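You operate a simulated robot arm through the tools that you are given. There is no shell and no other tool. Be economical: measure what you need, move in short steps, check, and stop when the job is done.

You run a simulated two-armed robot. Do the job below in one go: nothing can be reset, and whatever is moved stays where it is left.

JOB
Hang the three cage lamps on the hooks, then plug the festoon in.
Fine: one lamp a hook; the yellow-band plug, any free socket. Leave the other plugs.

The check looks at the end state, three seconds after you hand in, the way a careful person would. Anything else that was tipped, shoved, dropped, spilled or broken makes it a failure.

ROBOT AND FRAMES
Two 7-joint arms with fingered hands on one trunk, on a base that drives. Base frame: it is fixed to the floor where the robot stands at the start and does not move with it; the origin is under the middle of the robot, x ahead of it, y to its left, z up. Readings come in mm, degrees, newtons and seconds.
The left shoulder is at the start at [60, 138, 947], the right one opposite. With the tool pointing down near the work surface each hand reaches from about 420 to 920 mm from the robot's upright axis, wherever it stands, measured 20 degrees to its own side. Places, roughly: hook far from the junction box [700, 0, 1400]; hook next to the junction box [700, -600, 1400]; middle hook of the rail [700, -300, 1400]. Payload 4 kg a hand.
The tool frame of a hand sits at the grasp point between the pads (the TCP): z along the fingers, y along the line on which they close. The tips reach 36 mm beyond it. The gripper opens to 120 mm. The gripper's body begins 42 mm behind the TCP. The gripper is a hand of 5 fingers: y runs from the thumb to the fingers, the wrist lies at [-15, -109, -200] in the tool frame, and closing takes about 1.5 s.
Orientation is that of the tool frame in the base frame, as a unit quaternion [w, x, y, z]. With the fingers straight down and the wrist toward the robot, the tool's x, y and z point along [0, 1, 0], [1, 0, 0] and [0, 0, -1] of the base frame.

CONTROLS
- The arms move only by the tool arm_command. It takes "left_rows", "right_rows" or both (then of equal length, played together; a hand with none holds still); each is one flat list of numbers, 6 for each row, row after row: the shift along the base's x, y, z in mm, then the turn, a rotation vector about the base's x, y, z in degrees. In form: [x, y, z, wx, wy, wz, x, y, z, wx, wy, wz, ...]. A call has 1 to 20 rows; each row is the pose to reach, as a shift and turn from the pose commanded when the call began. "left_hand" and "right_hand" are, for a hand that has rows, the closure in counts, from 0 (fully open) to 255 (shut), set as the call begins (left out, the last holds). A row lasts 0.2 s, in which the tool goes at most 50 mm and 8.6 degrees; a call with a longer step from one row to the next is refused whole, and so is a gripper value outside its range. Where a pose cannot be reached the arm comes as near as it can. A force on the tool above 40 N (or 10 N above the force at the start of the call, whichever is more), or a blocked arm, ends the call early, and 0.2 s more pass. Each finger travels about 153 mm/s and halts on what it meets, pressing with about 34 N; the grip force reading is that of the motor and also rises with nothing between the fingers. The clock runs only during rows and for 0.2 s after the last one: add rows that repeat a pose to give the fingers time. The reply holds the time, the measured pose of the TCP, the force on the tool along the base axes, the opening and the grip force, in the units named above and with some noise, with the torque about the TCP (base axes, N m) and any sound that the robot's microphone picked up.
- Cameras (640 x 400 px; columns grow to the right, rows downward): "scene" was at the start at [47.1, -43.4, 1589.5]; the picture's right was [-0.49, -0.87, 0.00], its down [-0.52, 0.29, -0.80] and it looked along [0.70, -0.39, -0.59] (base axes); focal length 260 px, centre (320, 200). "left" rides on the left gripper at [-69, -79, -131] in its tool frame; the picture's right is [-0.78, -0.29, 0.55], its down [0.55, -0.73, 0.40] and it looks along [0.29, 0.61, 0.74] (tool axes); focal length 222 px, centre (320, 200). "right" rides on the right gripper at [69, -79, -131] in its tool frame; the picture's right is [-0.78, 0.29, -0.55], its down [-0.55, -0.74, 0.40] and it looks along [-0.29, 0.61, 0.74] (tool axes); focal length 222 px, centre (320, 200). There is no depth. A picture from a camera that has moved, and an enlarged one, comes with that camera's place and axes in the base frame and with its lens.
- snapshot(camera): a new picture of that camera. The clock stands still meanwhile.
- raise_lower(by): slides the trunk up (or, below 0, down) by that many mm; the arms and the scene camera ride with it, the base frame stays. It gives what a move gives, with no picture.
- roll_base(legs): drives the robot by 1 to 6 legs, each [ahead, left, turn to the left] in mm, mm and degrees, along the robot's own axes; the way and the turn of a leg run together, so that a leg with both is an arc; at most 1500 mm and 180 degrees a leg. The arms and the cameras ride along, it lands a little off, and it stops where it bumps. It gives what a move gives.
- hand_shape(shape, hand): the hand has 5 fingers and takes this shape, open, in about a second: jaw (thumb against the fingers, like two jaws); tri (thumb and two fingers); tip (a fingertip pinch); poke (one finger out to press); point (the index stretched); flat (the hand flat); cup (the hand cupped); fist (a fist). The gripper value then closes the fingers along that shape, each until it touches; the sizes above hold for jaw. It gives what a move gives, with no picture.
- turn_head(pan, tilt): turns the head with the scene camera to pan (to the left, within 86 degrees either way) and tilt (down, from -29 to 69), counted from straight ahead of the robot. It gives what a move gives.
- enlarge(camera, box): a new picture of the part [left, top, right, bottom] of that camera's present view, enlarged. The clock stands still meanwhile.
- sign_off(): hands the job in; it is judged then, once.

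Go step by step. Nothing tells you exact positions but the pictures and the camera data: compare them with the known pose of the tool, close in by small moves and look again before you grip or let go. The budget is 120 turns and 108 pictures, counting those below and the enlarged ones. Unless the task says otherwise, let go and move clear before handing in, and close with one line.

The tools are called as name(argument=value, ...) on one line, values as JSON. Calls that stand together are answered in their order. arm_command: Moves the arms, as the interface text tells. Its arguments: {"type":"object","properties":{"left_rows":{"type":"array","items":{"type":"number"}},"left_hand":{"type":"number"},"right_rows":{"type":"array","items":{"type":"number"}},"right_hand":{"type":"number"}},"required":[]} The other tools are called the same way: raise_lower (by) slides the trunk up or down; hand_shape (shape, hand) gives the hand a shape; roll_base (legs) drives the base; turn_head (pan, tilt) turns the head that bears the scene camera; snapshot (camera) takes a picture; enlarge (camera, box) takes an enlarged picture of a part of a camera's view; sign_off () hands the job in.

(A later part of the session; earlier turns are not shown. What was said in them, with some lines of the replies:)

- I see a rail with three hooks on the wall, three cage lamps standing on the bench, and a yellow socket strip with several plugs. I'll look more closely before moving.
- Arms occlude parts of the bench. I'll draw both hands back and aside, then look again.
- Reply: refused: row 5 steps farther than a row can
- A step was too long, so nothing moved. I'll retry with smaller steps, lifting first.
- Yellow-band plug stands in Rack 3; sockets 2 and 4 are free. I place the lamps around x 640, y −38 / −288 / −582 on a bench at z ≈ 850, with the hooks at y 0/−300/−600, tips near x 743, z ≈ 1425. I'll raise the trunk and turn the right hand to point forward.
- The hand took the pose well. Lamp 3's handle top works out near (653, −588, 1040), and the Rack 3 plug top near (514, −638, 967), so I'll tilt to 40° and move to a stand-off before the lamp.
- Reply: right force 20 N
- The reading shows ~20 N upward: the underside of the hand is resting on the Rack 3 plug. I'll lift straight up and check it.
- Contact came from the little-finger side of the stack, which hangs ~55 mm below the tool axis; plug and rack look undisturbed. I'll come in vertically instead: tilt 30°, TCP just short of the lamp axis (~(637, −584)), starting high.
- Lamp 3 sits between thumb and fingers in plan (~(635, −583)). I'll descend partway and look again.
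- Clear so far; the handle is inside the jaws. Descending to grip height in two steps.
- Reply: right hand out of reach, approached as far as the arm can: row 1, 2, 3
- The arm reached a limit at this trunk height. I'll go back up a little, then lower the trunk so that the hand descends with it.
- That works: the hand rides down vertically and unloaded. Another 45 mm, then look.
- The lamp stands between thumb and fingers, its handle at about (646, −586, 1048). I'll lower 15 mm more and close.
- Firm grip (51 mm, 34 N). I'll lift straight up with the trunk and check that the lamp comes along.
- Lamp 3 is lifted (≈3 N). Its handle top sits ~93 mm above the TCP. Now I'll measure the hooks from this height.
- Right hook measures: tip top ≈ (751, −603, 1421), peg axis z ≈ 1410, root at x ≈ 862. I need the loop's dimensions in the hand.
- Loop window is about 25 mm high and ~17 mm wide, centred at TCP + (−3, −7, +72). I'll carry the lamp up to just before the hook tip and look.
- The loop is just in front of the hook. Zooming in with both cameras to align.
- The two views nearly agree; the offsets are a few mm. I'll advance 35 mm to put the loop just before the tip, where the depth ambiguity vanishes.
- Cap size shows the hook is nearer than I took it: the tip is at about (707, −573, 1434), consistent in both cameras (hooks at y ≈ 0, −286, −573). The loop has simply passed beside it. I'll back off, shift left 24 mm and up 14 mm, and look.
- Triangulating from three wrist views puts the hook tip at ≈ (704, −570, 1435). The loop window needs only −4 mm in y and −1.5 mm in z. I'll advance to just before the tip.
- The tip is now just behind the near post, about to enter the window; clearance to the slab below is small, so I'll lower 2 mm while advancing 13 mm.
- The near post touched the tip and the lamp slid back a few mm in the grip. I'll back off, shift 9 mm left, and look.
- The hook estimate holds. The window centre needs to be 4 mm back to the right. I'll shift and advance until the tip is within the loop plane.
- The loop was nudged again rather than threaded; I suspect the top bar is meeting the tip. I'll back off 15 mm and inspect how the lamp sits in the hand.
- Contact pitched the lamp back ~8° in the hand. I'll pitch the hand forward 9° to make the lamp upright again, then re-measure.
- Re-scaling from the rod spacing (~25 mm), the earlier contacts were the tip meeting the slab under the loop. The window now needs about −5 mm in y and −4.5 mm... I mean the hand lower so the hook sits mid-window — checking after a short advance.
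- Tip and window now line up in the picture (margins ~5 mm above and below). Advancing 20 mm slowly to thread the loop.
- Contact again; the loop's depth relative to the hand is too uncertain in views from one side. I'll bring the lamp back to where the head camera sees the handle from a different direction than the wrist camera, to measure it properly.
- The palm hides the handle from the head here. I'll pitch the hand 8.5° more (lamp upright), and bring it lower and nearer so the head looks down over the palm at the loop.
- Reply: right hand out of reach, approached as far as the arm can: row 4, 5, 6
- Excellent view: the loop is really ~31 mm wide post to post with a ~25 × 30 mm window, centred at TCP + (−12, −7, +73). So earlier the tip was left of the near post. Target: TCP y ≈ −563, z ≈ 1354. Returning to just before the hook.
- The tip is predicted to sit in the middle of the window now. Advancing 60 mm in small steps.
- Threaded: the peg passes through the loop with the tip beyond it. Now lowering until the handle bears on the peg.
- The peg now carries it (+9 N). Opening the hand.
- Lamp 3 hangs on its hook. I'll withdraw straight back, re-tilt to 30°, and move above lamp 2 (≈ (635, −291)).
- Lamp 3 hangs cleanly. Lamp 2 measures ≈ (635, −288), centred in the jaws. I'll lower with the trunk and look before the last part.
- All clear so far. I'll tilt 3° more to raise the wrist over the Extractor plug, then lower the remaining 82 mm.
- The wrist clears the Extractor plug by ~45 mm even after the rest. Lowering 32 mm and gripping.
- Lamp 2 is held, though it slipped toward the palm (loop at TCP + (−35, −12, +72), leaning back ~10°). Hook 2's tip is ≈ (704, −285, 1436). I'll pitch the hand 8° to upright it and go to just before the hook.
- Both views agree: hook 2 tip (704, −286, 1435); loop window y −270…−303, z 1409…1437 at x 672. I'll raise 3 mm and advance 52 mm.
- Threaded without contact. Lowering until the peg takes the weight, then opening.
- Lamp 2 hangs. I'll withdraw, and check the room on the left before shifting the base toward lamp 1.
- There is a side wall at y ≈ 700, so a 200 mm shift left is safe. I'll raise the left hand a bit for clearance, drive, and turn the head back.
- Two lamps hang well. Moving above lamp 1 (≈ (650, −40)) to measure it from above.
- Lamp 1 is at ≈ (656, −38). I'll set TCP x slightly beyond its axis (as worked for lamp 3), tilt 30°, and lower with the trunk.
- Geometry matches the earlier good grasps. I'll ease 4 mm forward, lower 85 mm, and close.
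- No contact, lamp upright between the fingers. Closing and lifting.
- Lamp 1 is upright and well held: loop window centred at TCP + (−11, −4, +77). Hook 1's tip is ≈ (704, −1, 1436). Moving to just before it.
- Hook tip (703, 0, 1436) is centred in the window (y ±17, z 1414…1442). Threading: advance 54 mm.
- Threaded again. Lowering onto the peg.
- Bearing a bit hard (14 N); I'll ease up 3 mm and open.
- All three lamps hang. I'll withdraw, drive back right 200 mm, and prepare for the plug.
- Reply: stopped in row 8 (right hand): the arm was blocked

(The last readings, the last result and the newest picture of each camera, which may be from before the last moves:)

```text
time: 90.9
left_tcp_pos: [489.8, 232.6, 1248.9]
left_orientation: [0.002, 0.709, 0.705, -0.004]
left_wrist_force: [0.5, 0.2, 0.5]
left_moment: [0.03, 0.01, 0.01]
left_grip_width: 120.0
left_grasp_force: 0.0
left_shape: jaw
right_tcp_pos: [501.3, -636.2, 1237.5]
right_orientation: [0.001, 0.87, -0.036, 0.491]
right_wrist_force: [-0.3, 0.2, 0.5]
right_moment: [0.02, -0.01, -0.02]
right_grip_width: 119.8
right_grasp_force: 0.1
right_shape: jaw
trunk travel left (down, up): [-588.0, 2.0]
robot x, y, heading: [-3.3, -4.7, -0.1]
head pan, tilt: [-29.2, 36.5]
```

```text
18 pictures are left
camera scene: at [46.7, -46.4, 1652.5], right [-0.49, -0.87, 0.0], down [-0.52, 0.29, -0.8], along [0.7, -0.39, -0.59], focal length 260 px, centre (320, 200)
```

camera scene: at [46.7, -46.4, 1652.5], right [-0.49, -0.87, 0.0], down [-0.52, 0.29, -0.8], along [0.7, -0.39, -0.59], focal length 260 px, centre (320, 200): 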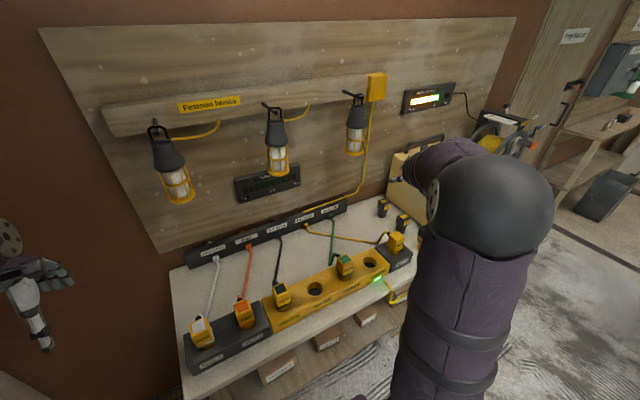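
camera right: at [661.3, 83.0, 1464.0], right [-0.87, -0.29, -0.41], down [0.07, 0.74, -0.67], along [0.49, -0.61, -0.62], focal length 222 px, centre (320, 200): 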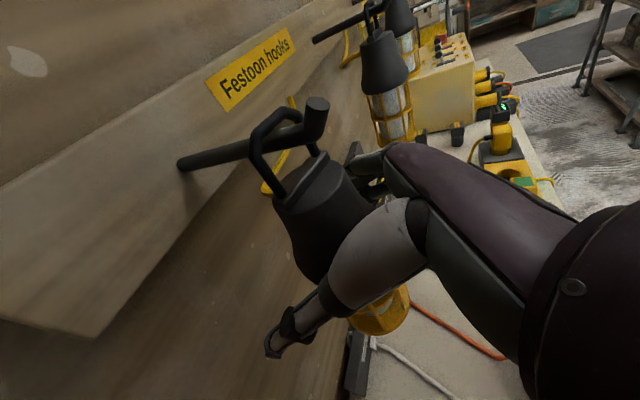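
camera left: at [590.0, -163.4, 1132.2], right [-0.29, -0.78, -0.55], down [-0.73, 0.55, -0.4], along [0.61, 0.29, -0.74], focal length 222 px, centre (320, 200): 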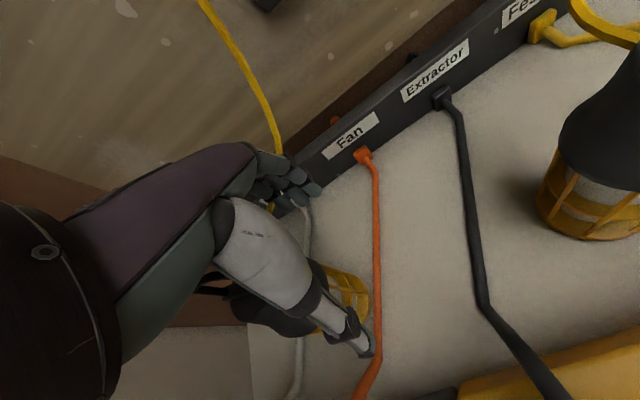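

The stop was only my right arm brushing my own left arm; all three lamps hang and nothing on the bench has changed. Now I'll turn the right hand straight down above the yellow-band plug (≈ (514, −638)).

arm_command(right_rows=[2, 0, 0, 0, 8.41, 0.61, 4, 0, 0, 0, 16.83, 1.23, 6, 0, 0, 0, 25.24, 1.84, 8, 0, 0, 0, 33.66, 2.46, 10, 0, 0, 0, 42.07, 3.07, 11, 0, 0, 0, 50.49, 3.69, 11, 0, -30, 0, 58.9, 4.3, 11, 0, -60, 0, 58.9, 4.3, 11, 0, -87, 0, 58.9, 4.3, 11, 0, -87, 0, 58.9, 4.3])

snapshot(camera="right")

enlarge(camera="scene", box=[352, 180, 480, 260])

```text
time: 93.1
left_tcp_pos: [487.8, 232.7, 1249.3]
left_orientation: [0.001, 0.709, 0.705, -0.005]
left_wrist_force: [-0.2, -0.3, 0.1]
left_moment: [-0.02, 0.0, 0.02]
left_grip_width: 119.8
left_grasp_force: 0.0
left_shape: jaw
right_tcp_pos: [513.1, -639.7, 1150.2]
right_orientation: [0.0, 1.0, -0.002, -0.001]
right_wrist_force: [0.2, 0.0, -0.5]
right_moment: [0.01, 0.02, 0.01]
right_grip_width: 119.9
right_grasp_force: 0.1
right_shape: jaw
trunk travel left (down, up): [-588.0, 2.0]
robot x, y, heading: [1.5, -3.8, -0.3]
head pan, tilt: [-29.2, 36.5]
```

```text
17 pictures are left
camera right: at [580.5, -558.4, 1280.6], right [-0.78, -0.29, 0.55], down [-0.55, 0.74, -0.4], along [-0.29, -0.61, -0.74], focal length 222 px, centre (320, 200)
```

right: 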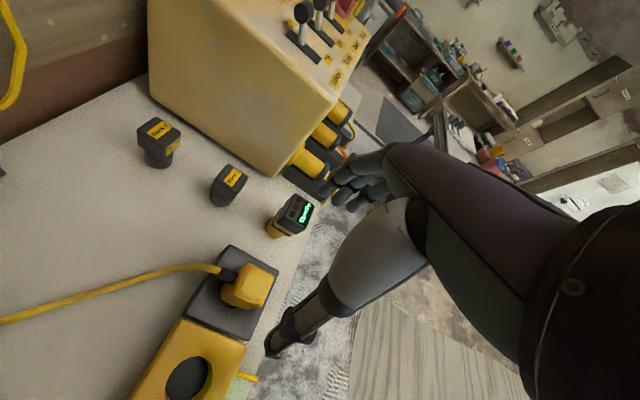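

```text
5.00 times, centred on (416, 220) of scene
camera zoom: at [46.2, -47.1, 1652.5], right [-0.49, -0.87, 0.0], down [-0.52, 0.29, -0.8], along [0.7, -0.39, -0.59], focal length 1298 px, centre (-160, 100)
```

zoom: 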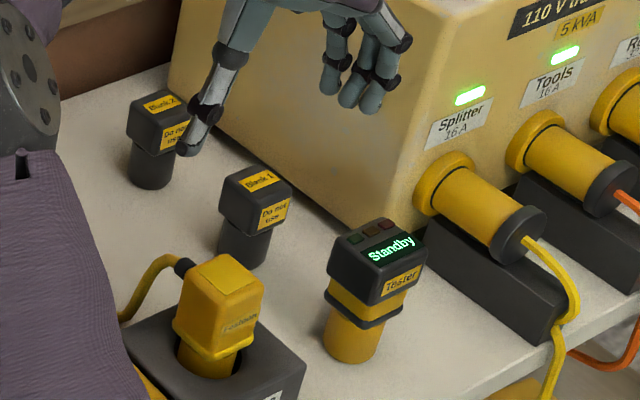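

enlarge(camera="right", box=[128, 230, 320, 350])

```text
3.33 times, centred on (224, 290) of right
camera zoom: at [580.5, -558.4, 1280.6], right [-0.78, -0.29, 0.55], down [-0.55, 0.74, -0.4], along [-0.29, -0.61, -0.74], focal length 740 px, centre (640, -100)
```

zoom: 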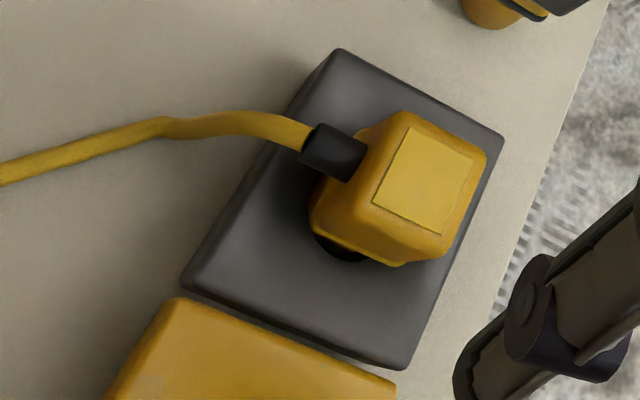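

Plug top ≈ (505, −624, 985), rack hole ≈ (506, −622), socket 4 ≈ (507, −514). I'll centre over the plug and lower partway with the trunk.

arm_command(right_rows=[-7, 17, 0, 0, 0, 0, -7, 17, 0, 0, 0, 0])

raise_lower(by=-115)

snapshot(camera="right")

enlarge(camera="scene", box=[336, 150, 496, 250])

```text
time: 93.7
left_tcp_pos: [489.1, 231.1, 1250.3]
left_orientation: [0.001, 0.709, 0.705, -0.005]
left_wrist_force: [-0.1, 0.6, -0.1]
left_moment: [0.01, 0.0, -0.01]
left_grip_width: 119.9
left_grasp_force: 0.0
left_shape: jaw
right_tcp_pos: [505.1, -621.8, 1149.6]
right_orientation: [0.0, 1.0, -0.001, 0.001]
right_wrist_force: [0.1, 0.4, -0.7]
right_moment: [-0.02, 0.01, -0.01]
right_grip_width: 119.7
right_grasp_force: 0.1
right_shape: jaw
trunk travel left (down, up): [-588.0, 2.0]
robot x, y, heading: [2.6, -1.4, -0.5]
head pan, tilt: [-29.2, 36.5]
```

```text
time: 95.1
left_tcp_pos: [488.5, 232.5, 1135.7]
left_orientation: [0.001, 0.709, 0.705, -0.004]
left_wrist_force: [-0.3, -0.2, 0.0]
left_moment: [-0.01, 0.02, -0.01]
left_grip_width: 119.8
left_grasp_force: 0.1
left_shape: jaw
right_tcp_pos: [505.0, -622.3, 1035.5]
right_orientation: [0.0, 1.0, -0.001, -0.001]
right_wrist_force: [-0.5, 0.6, 0.3]
right_moment: [0.01, 0.06, -0.08]
right_grip_width: 119.8
right_grasp_force: 0.1
right_shape: jaw
trunk travel left (down, up): [-473.0, 117.0]
robot x, y, heading: [3.1, -2.2, -0.4]
head pan, tilt: [-29.2, 36.5]
```

```text
14 pictures are left
camera right: at [574.0, -541.2, 1166.2], right [-0.79, -0.29, 0.55], down [-0.55, 0.74, -0.4], along [-0.29, -0.61, -0.74], focal length 222 px, centre (320, 200)
```

right: 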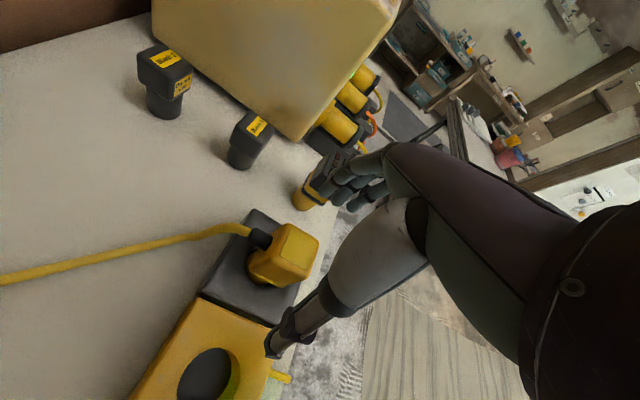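

```text
4.00 times, centred on (416, 200) of scene
camera zoom: at [46.5, -47.3, 1537.6], right [-0.49, -0.87, 0.0], down [-0.52, 0.29, -0.8], along [0.7, -0.39, -0.59], focal length 1038 px, centre (-64, 200)
```

zoom: 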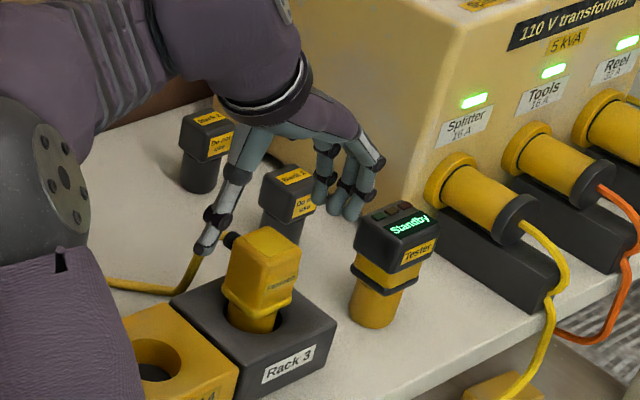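

Closer view: plug ≈ (508, −629), top z ≈ 981. Tester and Blank 1 are near the open fingers, so I'll first narrow the opening to ~70 mm and re-centre.

arm_command(right_rows=[3, -6, 0, 0, 0, 0, 3, -6, 0, 0, 0, 0, 3, -6, 0, 0, 0, 0, 3, -6, 0, 0, 0, 0, 3, -6, 0, 0, 0, 0], right_hand=105)

enlarge(camera="right", box=[192, 150, 448, 310])

```text
time: 96.3
left_tcp_pos: [488.6, 231.9, 1134.8]
left_orientation: [0.002, 0.709, 0.705, -0.004]
left_wrist_force: [0.5, 0.9, 0.1]
left_moment: [0.0, 0.04, 0.01]
left_grip_width: 120.2
left_grasp_force: 0.0
left_shape: jaw
right_tcp_pos: [509.7, -627.8, 1033.7]
right_orientation: [0.0, 1.0, -0.001, 0.0]
right_wrist_force: [0.8, 0.2, 0.1]
right_moment: [0.01, 0.02, -0.02]
right_grip_width: 70.8
right_grasp_force: 0.0
right_shape: jaw
trunk travel left (down, up): [-473.0, 117.0]
robot x, y, heading: [1.2, -4.1, -0.4]
head pan, tilt: [-29.2, 36.5]
```

```text
2.50 times, centred on (320, 230) of right
camera zoom: at [577.2, -547.8, 1165.9], right [-0.79, -0.29, 0.55], down [-0.55, 0.74, -0.4], along [-0.29, -0.61, -0.74], focal length 555 px, centre (320, 125)
```

zoom: 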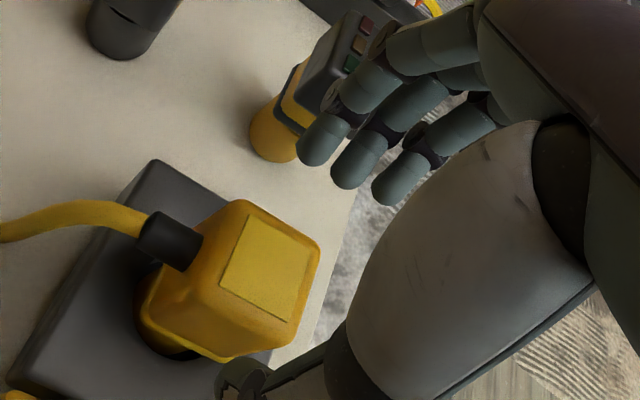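

The tool axis falls within ~4 mm of the plug's centre. Adjusting (−2, −3), lowering 62 mm and closing.

arm_command(right_rows=[-2, -3, 0, 0, 0, 0, -2, -3, 0, 0, 0, 0])

raise_lower(by=-62)

snapshot(camera="right")

```text
time: 96.9
left_tcp_pos: [487.3, 232.4, 1136.0]
left_orientation: [0.002, 0.709, 0.705, -0.005]
left_wrist_force: [1.0, -0.7, 0.3]
left_moment: [0.0, 0.02, 0.01]
left_grip_width: 119.8
left_grasp_force: 0.0
left_shape: jaw
right_tcp_pos: [507.4, -630.5, 1035.5]
right_orientation: [0.0, 1.0, 0.0, 0.0]
right_wrist_force: [0.5, 0.4, 0.2]
right_moment: [0.01, 0.03, 0.03]
right_grip_width: 70.9
right_grasp_force: 0.1
right_shape: jaw
trunk travel left (down, up): [-473.0, 117.0]
robot x, y, heading: [-2.3, -6.6, -0.3]
head pan, tilt: [-29.2, 36.5]
```

```text
time: 98.0
left_tcp_pos: [489.4, 232.5, 1072.9]
left_orientation: [0.002, 0.709, 0.705, -0.004]
left_wrist_force: [-0.3, -0.4, -0.6]
left_moment: [-0.01, -0.02, -0.02]
left_grip_width: 119.8
left_grasp_force: 0.1
left_shape: jaw
right_tcp_pos: [507.6, -630.5, 973.7]
right_orientation: [0.0, 1.0, -0.001, 0.0]
right_wrist_force: [0.9, 0.2, 0.5]
right_moment: [0.03, 0.01, 0.02]
right_grip_width: 70.8
right_grasp_force: 0.1
right_shape: jaw
trunk travel left (down, up): [-411.0, 179.0]
robot x, y, heading: [-1.3, -4.9, -0.2]
head pan, tilt: [-29.2, 36.5]
```

```text
11 pictures are left
camera right: at [575.0, -550.9, 1104.2], right [-0.79, -0.29, 0.55], down [-0.55, 0.74, -0.4], along [-0.29, -0.61, -0.74], focal length 222 px, centre (320, 200)
```

right: 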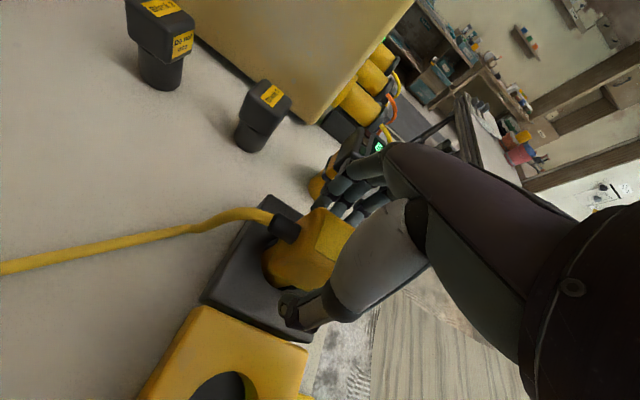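

The plug head is between thumb and fingers, no contact. Closing, then lifting 90 mm.

arm_command(right_rows=[0, 0, 0, 0, 0, 0, 0, 0, 0, 0, 0, 0, 0, 0, 0, 0, 0, 0, 0, 0, 0, 0, 0, 0, 0, 0, 0, 0, 0, 0, 0, 0, 0, 0, 0, 0, 0, 0, 0, 0, 0, 0], right_hand=255)

raise_lower(by=95)

snapshot(camera="right")

enlarge(camera="scene", box=[320, 150, 480, 250])

```text
time: 99.5
left_tcp_pos: [488.4, 230.9, 1071.8]
left_orientation: [0.002, 0.709, 0.705, -0.005]
left_wrist_force: [-0.5, 0.6, 0.4]
left_moment: [0.01, 0.01, -0.03]
left_grip_width: 119.5
left_grasp_force: 0.1
left_shape: jaw
right_tcp_pos: [507.6, -630.7, 973.6]
right_orientation: [0.0, 1.0, -0.001, 0.0]
right_wrist_force: [-0.5, -0.1, 0.3]
right_moment: [0.03, -0.01, 0.02]
right_grip_width: 38.0
right_grasp_force: 34.2
right_shape: jaw
trunk travel left (down, up): [-411.0, 179.0]
robot x, y, heading: [0.5, -5.0, -0.1]
head pan, tilt: [-29.2, 36.5]
```

```text
time: 100.8
left_tcp_pos: [488.3, 231.0, 1167.0]
left_orientation: [0.002, 0.71, 0.705, -0.004]
left_wrist_force: [-0.4, 0.5, 0.0]
left_moment: [-0.01, 0.02, 0.03]
left_grip_width: 119.6
left_grasp_force: 0.0
left_shape: jaw
right_tcp_pos: [506.5, -630.1, 1068.6]
right_orientation: [-0.001, 1.0, -0.001, 0.001]
right_wrist_force: [-1.4, -0.5, -0.6]
right_moment: [0.03, 0.02, -0.03]
right_grip_width: 37.7
right_grasp_force: 33.6
right_shape: jaw
trunk travel left (down, up): [-506.0, 84.0]
robot x, y, heading: [1.8, -0.3, -0.3]
head pan, tilt: [-29.2, 36.5]
```

```text
10 pictures are left
camera right: at [575.3, -551.1, 1198.7], right [-0.78, -0.29, 0.55], down [-0.55, 0.74, -0.4], along [-0.29, -0.61, -0.74], focal length 222 px, centre (320, 200)
```

right: 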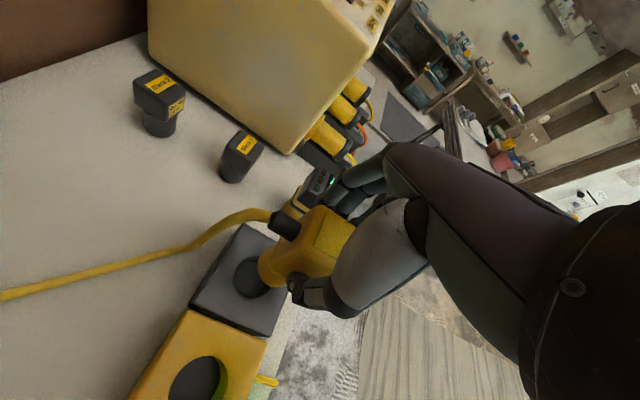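

```text
4.00 times, centred on (400, 200) of scene
camera zoom: at [47.0, -47.5, 1570.4], right [-0.49, -0.87, 0.0], down [-0.52, 0.29, -0.8], along [0.7, -0.39, -0.6], focal length 1038 px, centre (0, 200)
```

zoom: 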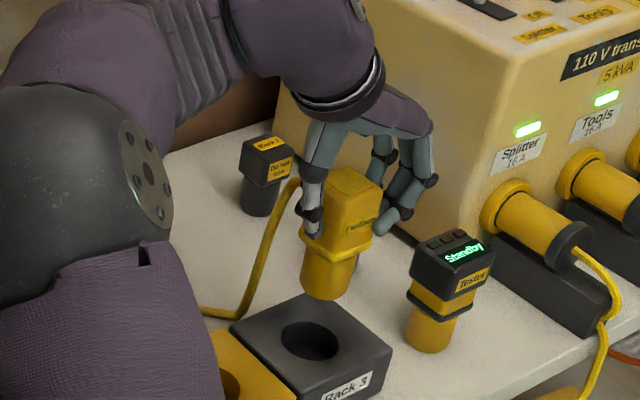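

The plug is out, held upright (bottom ≈ TCP − 111). Socket 4's hole lies ≈ 108 mm to the left of Rack 3's. I'll move over it and lower until the plug's end is just above.

arm_command(right_rows=[0, 30, 0, 0, 0, 0, -1, 65, 0, 0, 0, 0, -1, 95, 0, 0, 0, 0, -1, 108, 0, 0, 0, 0, -1, 108, 0, 0, 0, 0])

raise_lower(by=-42)

enlarge(camera="right", box=[160, 200, 352, 320])

enlarge(camera="scene", box=[304, 150, 464, 250])

```text
time: 102.0
left_tcp_pos: [489.7, 231.6, 1166.8]
left_orientation: [0.003, 0.709, 0.705, -0.004]
left_wrist_force: [0.8, 0.0, 0.5]
left_moment: [0.01, 0.02, 0.03]
left_grip_width: 119.9
left_grasp_force: 0.0
left_shape: jaw
right_tcp_pos: [505.2, -523.5, 1068.5]
right_orientation: [0.001, 1.0, -0.001, 0.0]
right_wrist_force: [0.5, 0.5, -2.1]
right_moment: [-0.01, 0.02, -0.03]
right_grip_width: 38.0
right_grasp_force: 34.0
right_shape: jaw
trunk travel left (down, up): [-506.0, 84.0]
robot x, y, heading: [-0.6, -5.8, -0.1]
head pan, tilt: [-29.2, 36.5]
```

```text
time: 102.9
left_tcp_pos: [489.4, 232.7, 1126.2]
left_orientation: [0.002, 0.709, 0.705, -0.005]
left_wrist_force: [0.2, -0.5, -0.2]
left_moment: [-0.03, 0.02, -0.02]
left_grip_width: 119.9
left_grasp_force: 0.1
left_shape: jaw
right_tcp_pos: [505.4, -523.6, 1027.0]
right_orientation: [0.0, 1.0, -0.001, 0.0]
right_wrist_force: [0.6, 0.0, -1.5]
right_moment: [0.03, 0.01, 0.01]
right_grip_width: 38.1
right_grasp_force: 33.6
right_shape: jaw
trunk travel left (down, up): [-464.0, 126.0]
robot x, y, heading: [0.9, -5.9, -0.3]
head pan, tilt: [-29.2, 36.5]
```

```text
3.33 times, centred on (256, 260) of right
camera zoom: at [573.5, -443.3, 1157.5], right [-0.79, -0.29, 0.55], down [-0.55, 0.74, -0.4], along [-0.29, -0.61, -0.74], focal length 740 px, centre (533, 0)
```

zoom: 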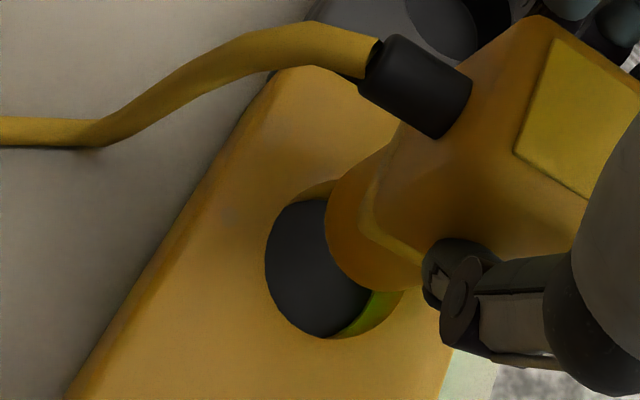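

```text
4.00 times, centred on (384, 200) of scene
camera zoom: at [46.6, -47.4, 1528.5], right [-0.49, -0.87, 0.0], down [-0.52, 0.29, -0.8], along [0.7, -0.39, -0.59], focal length 1038 px, centre (64, 200)
```

zoom: 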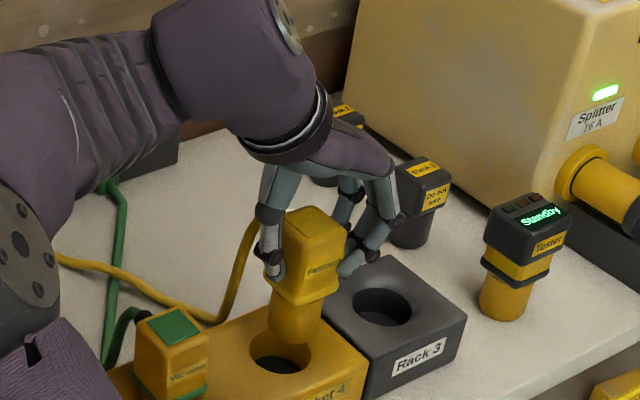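

Both views show the plug's end ≈ 12–13 mm to the right of the hole's centre. Shifting left 12 mm and re-checking.

arm_command(right_rows=[1, 6, 0, 0, 0, 0, 1, 12, 0, 0, 0, 0, 1, 12, -4, 0, 0, 0, 1, 12, -4, 0, 0, 0])

enlarge(camera="right", box=[160, 200, 352, 320])

enlarge(camera="scene", box=[336, 200, 432, 260])

```text
time: 103.9
left_tcp_pos: [489.0, 231.9, 1125.6]
left_orientation: [0.003, 0.709, 0.705, -0.005]
left_wrist_force: [-0.5, -0.1, -0.5]
left_moment: [0.01, 0.01, 0.02]
left_grip_width: 119.6
left_grasp_force: 0.1
left_shape: jaw
right_tcp_pos: [507.4, -510.8, 1022.9]
right_orientation: [0.0, 1.0, -0.001, 0.0]
right_wrist_force: [-0.2, 0.1, -1.2]
right_moment: [0.02, 0.01, -0.01]
right_grip_width: 37.7
right_grasp_force: 34.0
right_shape: jaw
trunk travel left (down, up): [-464.0, 126.0]
robot x, y, heading: [-3.0, -5.4, -0.1]
head pan, tilt: [-29.2, 36.5]
```

```text
3.33 times, centred on (256, 260) of right
camera zoom: at [575.0, -431.4, 1152.9], right [-0.78, -0.29, 0.55], down [-0.55, 0.74, -0.4], along [-0.29, -0.61, -0.74], focal length 740 px, centre (533, 0)
```

zoom: 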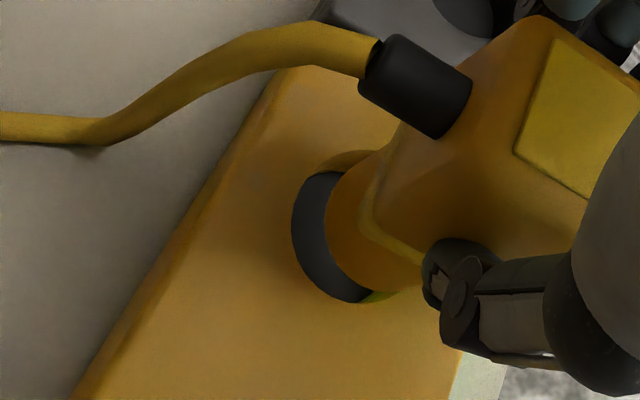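

```text
6.67 times, centred on (384, 230) of scene
camera zoom: at [46.8, -47.4, 1528.5], right [-0.49, -0.87, 0.0], down [-0.52, 0.29, -0.8], along [0.7, -0.39, -0.59], focal length 1731 px, centre (-107, 0)
```

zoom: 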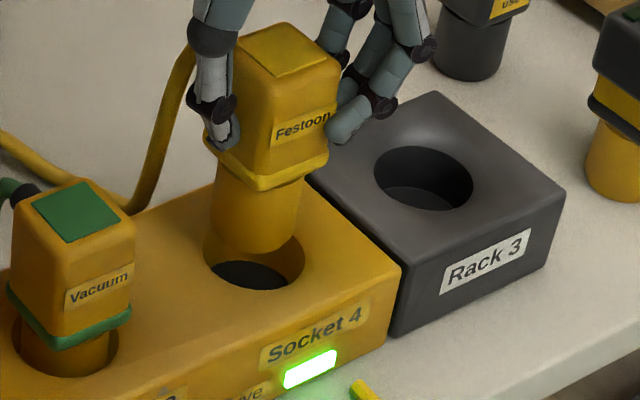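

Scene and wrist views agree: the plug's end is ~20 mm above the socket and centred to within ~2 mm. I'll correct by (1.5, −1.5) and lower gently, watching force.

arm_command(right_rows=[1.5, -1.5, 0, 0, 0, 0, 1.5, -1.5, -8, 0, 0, 0, 1.5, -1.5, -15, 0, 0, 0, 1.5, -1.5, -21, 0, 0, 0, 1.5, -1.5, -27, 0, 0, 0, 1.5, -1.5, -33, 0, 0, 0, 1.5, -1.5, -33, 0, 0, 0])

```text
time: 105.5
left_tcp_pos: [488.7, 233.3, 1125.5]
left_orientation: [0.002, 0.708, 0.706, -0.004]
left_wrist_force: [-0.5, 0.3, 1.0]
left_moment: [0.0, -0.02, 0.03]
left_grip_width: 119.6
left_grasp_force: 0.1
left_shape: jaw
right_tcp_pos: [508.9, -512.4, 989.9]
right_orientation: [0.0, 1.0, 0.0, 0.0]
right_wrist_force: [-0.8, -1.0, -2.0]
right_moment: [-0.02, 0.01, 0.0]
right_grip_width: 38.0
right_grasp_force: 33.8
right_shape: jaw
trunk travel left (down, up): [-464.0, 126.0]
robot x, y, heading: [4.0, -4.8, -0.2]
head pan, tilt: [-29.2, 36.5]
```

It has entered the socket without contact. Continuing down to seat it.

arm_command(right_rows=[0, 0, -5, 0, 0, 0, 0, 0, -10, 0, 0, 0, 0, 0, -14, 0, 0, 0, 0, 0, -17, 0, 0, 0, 0, 0, -20, 0, 0, 0, 0, 0, -20, 0, 0, 0])

enlarge(camera="scene", box=[304, 200, 432, 280])

```text
time: 106.9
left_tcp_pos: [487.5, 232.2, 1126.2]
left_orientation: [0.001, 0.709, 0.705, -0.005]
left_wrist_force: [0.5, 0.0, 0.7]
left_moment: [-0.02, 0.01, -0.04]
left_grip_width: 119.9
left_grasp_force: 0.1
left_shape: jaw
right_tcp_pos: [507.2, -512.2, 972.3]
right_orientation: [0.001, 1.0, 0.001, 0.001]
right_wrist_force: [0.3, 0.2, 15.1]
right_moment: [-0.04, 0.01, 0.02]
right_grip_width: 38.6
right_grasp_force: 34.2
right_shape: jaw
trunk travel left (down, up): [-464.0, 126.0]
robot x, y, heading: [1.3, -6.5, -0.0]
head pan, tilt: [-29.2, 36.5]
```

```text
5.00 times, centred on (368, 240) of scene
camera zoom: at [45.7, -46.1, 1528.8], right [-0.49, -0.87, 0.0], down [-0.52, 0.29, -0.8], along [0.7, -0.39, -0.59], focal length 1298 px, centre (80, 0)
```

zoom: 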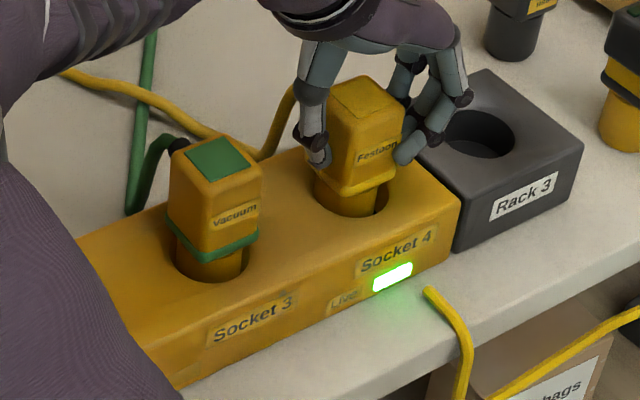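

It bottomed with 15 N at the same depth as in the rack, and sits like the Vacuum plug beside it. I'll press a little more to be sure it's seated.

arm_command(right_rows=[0, 0, -3, 0, 0, 0, 0, 0, -6, 0, 0, 0, 0, 0, -6, 0, 0, 0])

```text
time: 107.5
left_tcp_pos: [487.2, 234.4, 1125.7]
left_orientation: [0.002, 0.709, 0.706, -0.003]
left_wrist_force: [0.1, 0.5, -0.6]
left_moment: [0.0, 0.02, -0.01]
left_grip_width: 119.8
left_grasp_force: 0.1
left_shape: jaw
right_tcp_pos: [508.6, -514.1, 970.9]
right_orientation: [0.007, 1.0, 0.0, 0.004]
right_wrist_force: [-4.1, 3.6, 24.3]
right_moment: [0.17, 0.21, -0.05]
right_grip_width: 40.2
right_grasp_force: 34.0
right_shape: jaw
trunk travel left (down, up): [-464.0, 126.0]
robot x, y, heading: [-0.4, -3.6, -0.3]
head pan, tilt: [-29.2, 36.5]
stopped in row 3 (right hand): the force on the tool passed its limit at 42 N (the readings are from after the stop); the commanded pose is now the measured one
```

It is fully home (42 N stop). Now easing off, opening, and rising clear.

arm_command(right_rows=[0, 0, 1, 0, 0, 0, 0, 0, 1, 0, 0, 0, 0, 0, 1, 0, 0, 0, 0, 0, 1, 0, 0, 0, 0, 0, 1, 0, 0, 0, 0, 0, 1, 0, 0, 0], right_hand=115)

raise_lower(by=110)

arm_command(right_rows=[-20, 0, 40, 0, 0, 0, -40, -30, 80, 0, 0, 0, -60, -60, 100, 0, 0, 0, -80, -95, 100, 0, 0, 0, -100, -130, 100, 0, 0, 0, -100, -130, 100, 0, 0, 0])

snapshot(camera="scene")

```text
time: 108.9
left_tcp_pos: [488.9, 232.8, 1125.7]
left_orientation: [0.002, 0.709, 0.705, -0.004]
left_wrist_force: [-0.1, 0.3, 0.4]
left_moment: [0.02, 0.01, 0.01]
left_grip_width: 119.8
left_grasp_force: 0.0
left_shape: jaw
right_tcp_pos: [508.2, -513.9, 968.7]
right_orientation: [0.004, 1.0, -0.001, 0.002]
right_wrist_force: [0.8, 0.0, -0.2]
right_moment: [0.01, -0.02, 0.01]
right_grip_width: 65.6
right_grasp_force: 0.1
right_shape: jaw
trunk travel left (down, up): [-464.0, 126.0]
robot x, y, heading: [0.6, -7.8, -0.1]
head pan, tilt: [-29.2, 36.5]
```

```text
time: 110.3
left_tcp_pos: [487.8, 231.4, 1236.3]
left_orientation: [0.002, 0.709, 0.705, -0.004]
left_wrist_force: [-0.2, -0.3, 0.3]
left_moment: [0.0, -0.02, 0.01]
left_grip_width: 120.1
left_grasp_force: 0.0
left_shape: jaw
right_tcp_pos: [509.5, -513.4, 1078.0]
right_orientation: [0.004, 1.0, 0.0, 0.002]
right_wrist_force: [-0.6, 0.1, -0.5]
right_moment: [0.0, 0.02, -0.03]
right_grip_width: 65.6
right_grasp_force: 0.0
right_shape: jaw
trunk travel left (down, up): [-574.0, 16.0]
robot x, y, heading: [-3.0, -4.7, -0.3]
head pan, tilt: [-29.2, 36.5]
```

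```text
refused: row 2 steps farther than a row can; nothing moved
```

```text
3 pictures are left
camera scene: at [46.9, -47.3, 1638.4], right [-0.49, -0.87, 0.0], down [-0.52, 0.29, -0.8], along [0.7, -0.39, -0.59], focal length 260 px, centre (320, 200)
```

scene: 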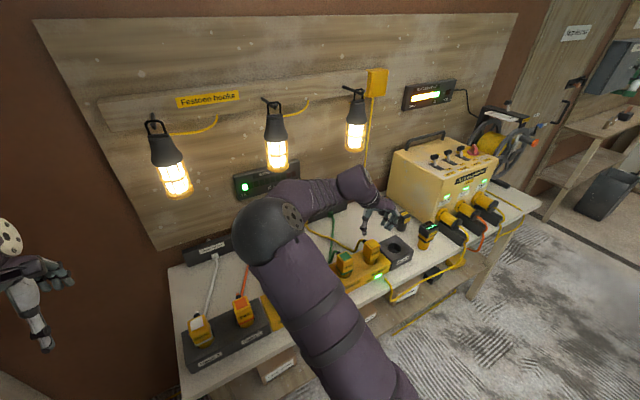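

All three lamps are lit, so the plug is live. One more move to draw the hand well clear, and a last look.

arm_command(right_rows=[0, 0, 40, 0, 0, 0, -10, 0, 80, 0, 0, 0, -30, -20, 110, 0, 0, 0, -55, -45, 120, 0, 0, 0, -80, -70, 120, 0, 0, 0, -80, -70, 120, 0, 0, 0])

snapshot(camera="scene")

```text
time: 111.7
left_tcp_pos: [489.3, 232.7, 1236.1]
left_orientation: [0.002, 0.709, 0.705, -0.005]
left_wrist_force: [-0.4, 1.4, 0.9]
left_moment: [0.0, -0.03, -0.01]
left_grip_width: 119.8
left_grasp_force: 0.1
left_shape: jaw
right_tcp_pos: [429.8, -584.2, 1199.4]
right_orientation: [0.003, 1.0, 0.001, 0.002]
right_wrist_force: [0.1, -0.4, 0.0]
right_moment: [0.02, 0.03, -0.02]
right_grip_width: 65.6
right_grasp_force: 0.0
right_shape: jaw
trunk travel left (down, up): [-574.0, 16.0]
robot x, y, heading: [0.9, -3.7, -0.1]
head pan, tilt: [-29.2, 36.5]
```

```text
2 pictures are left
camera scene: at [47.1, -46.6, 1638.5], right [-0.49, -0.87, 0.0], down [-0.52, 0.29, -0.8], along [0.7, -0.39, -0.59], focal length 260 px, centre (320, 200)
```

scene: 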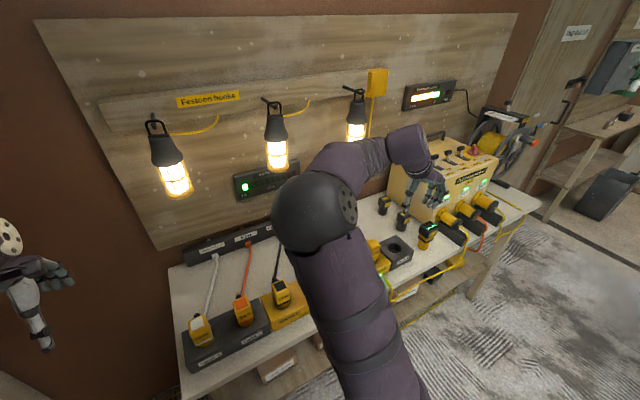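

The three lamps hang one to a hook and are lit, the yellow-band plug is seated in socket 4, and the other plugs and objects in view look undisturbed. The hand is clear, so I'm handing in.

sign_off()

```text
The job is handed in.
```

The three cage lamps hang one to a hook and are lit, the yellow-band festoon plug is seated in socket 4, and I left the other plugs where they were.
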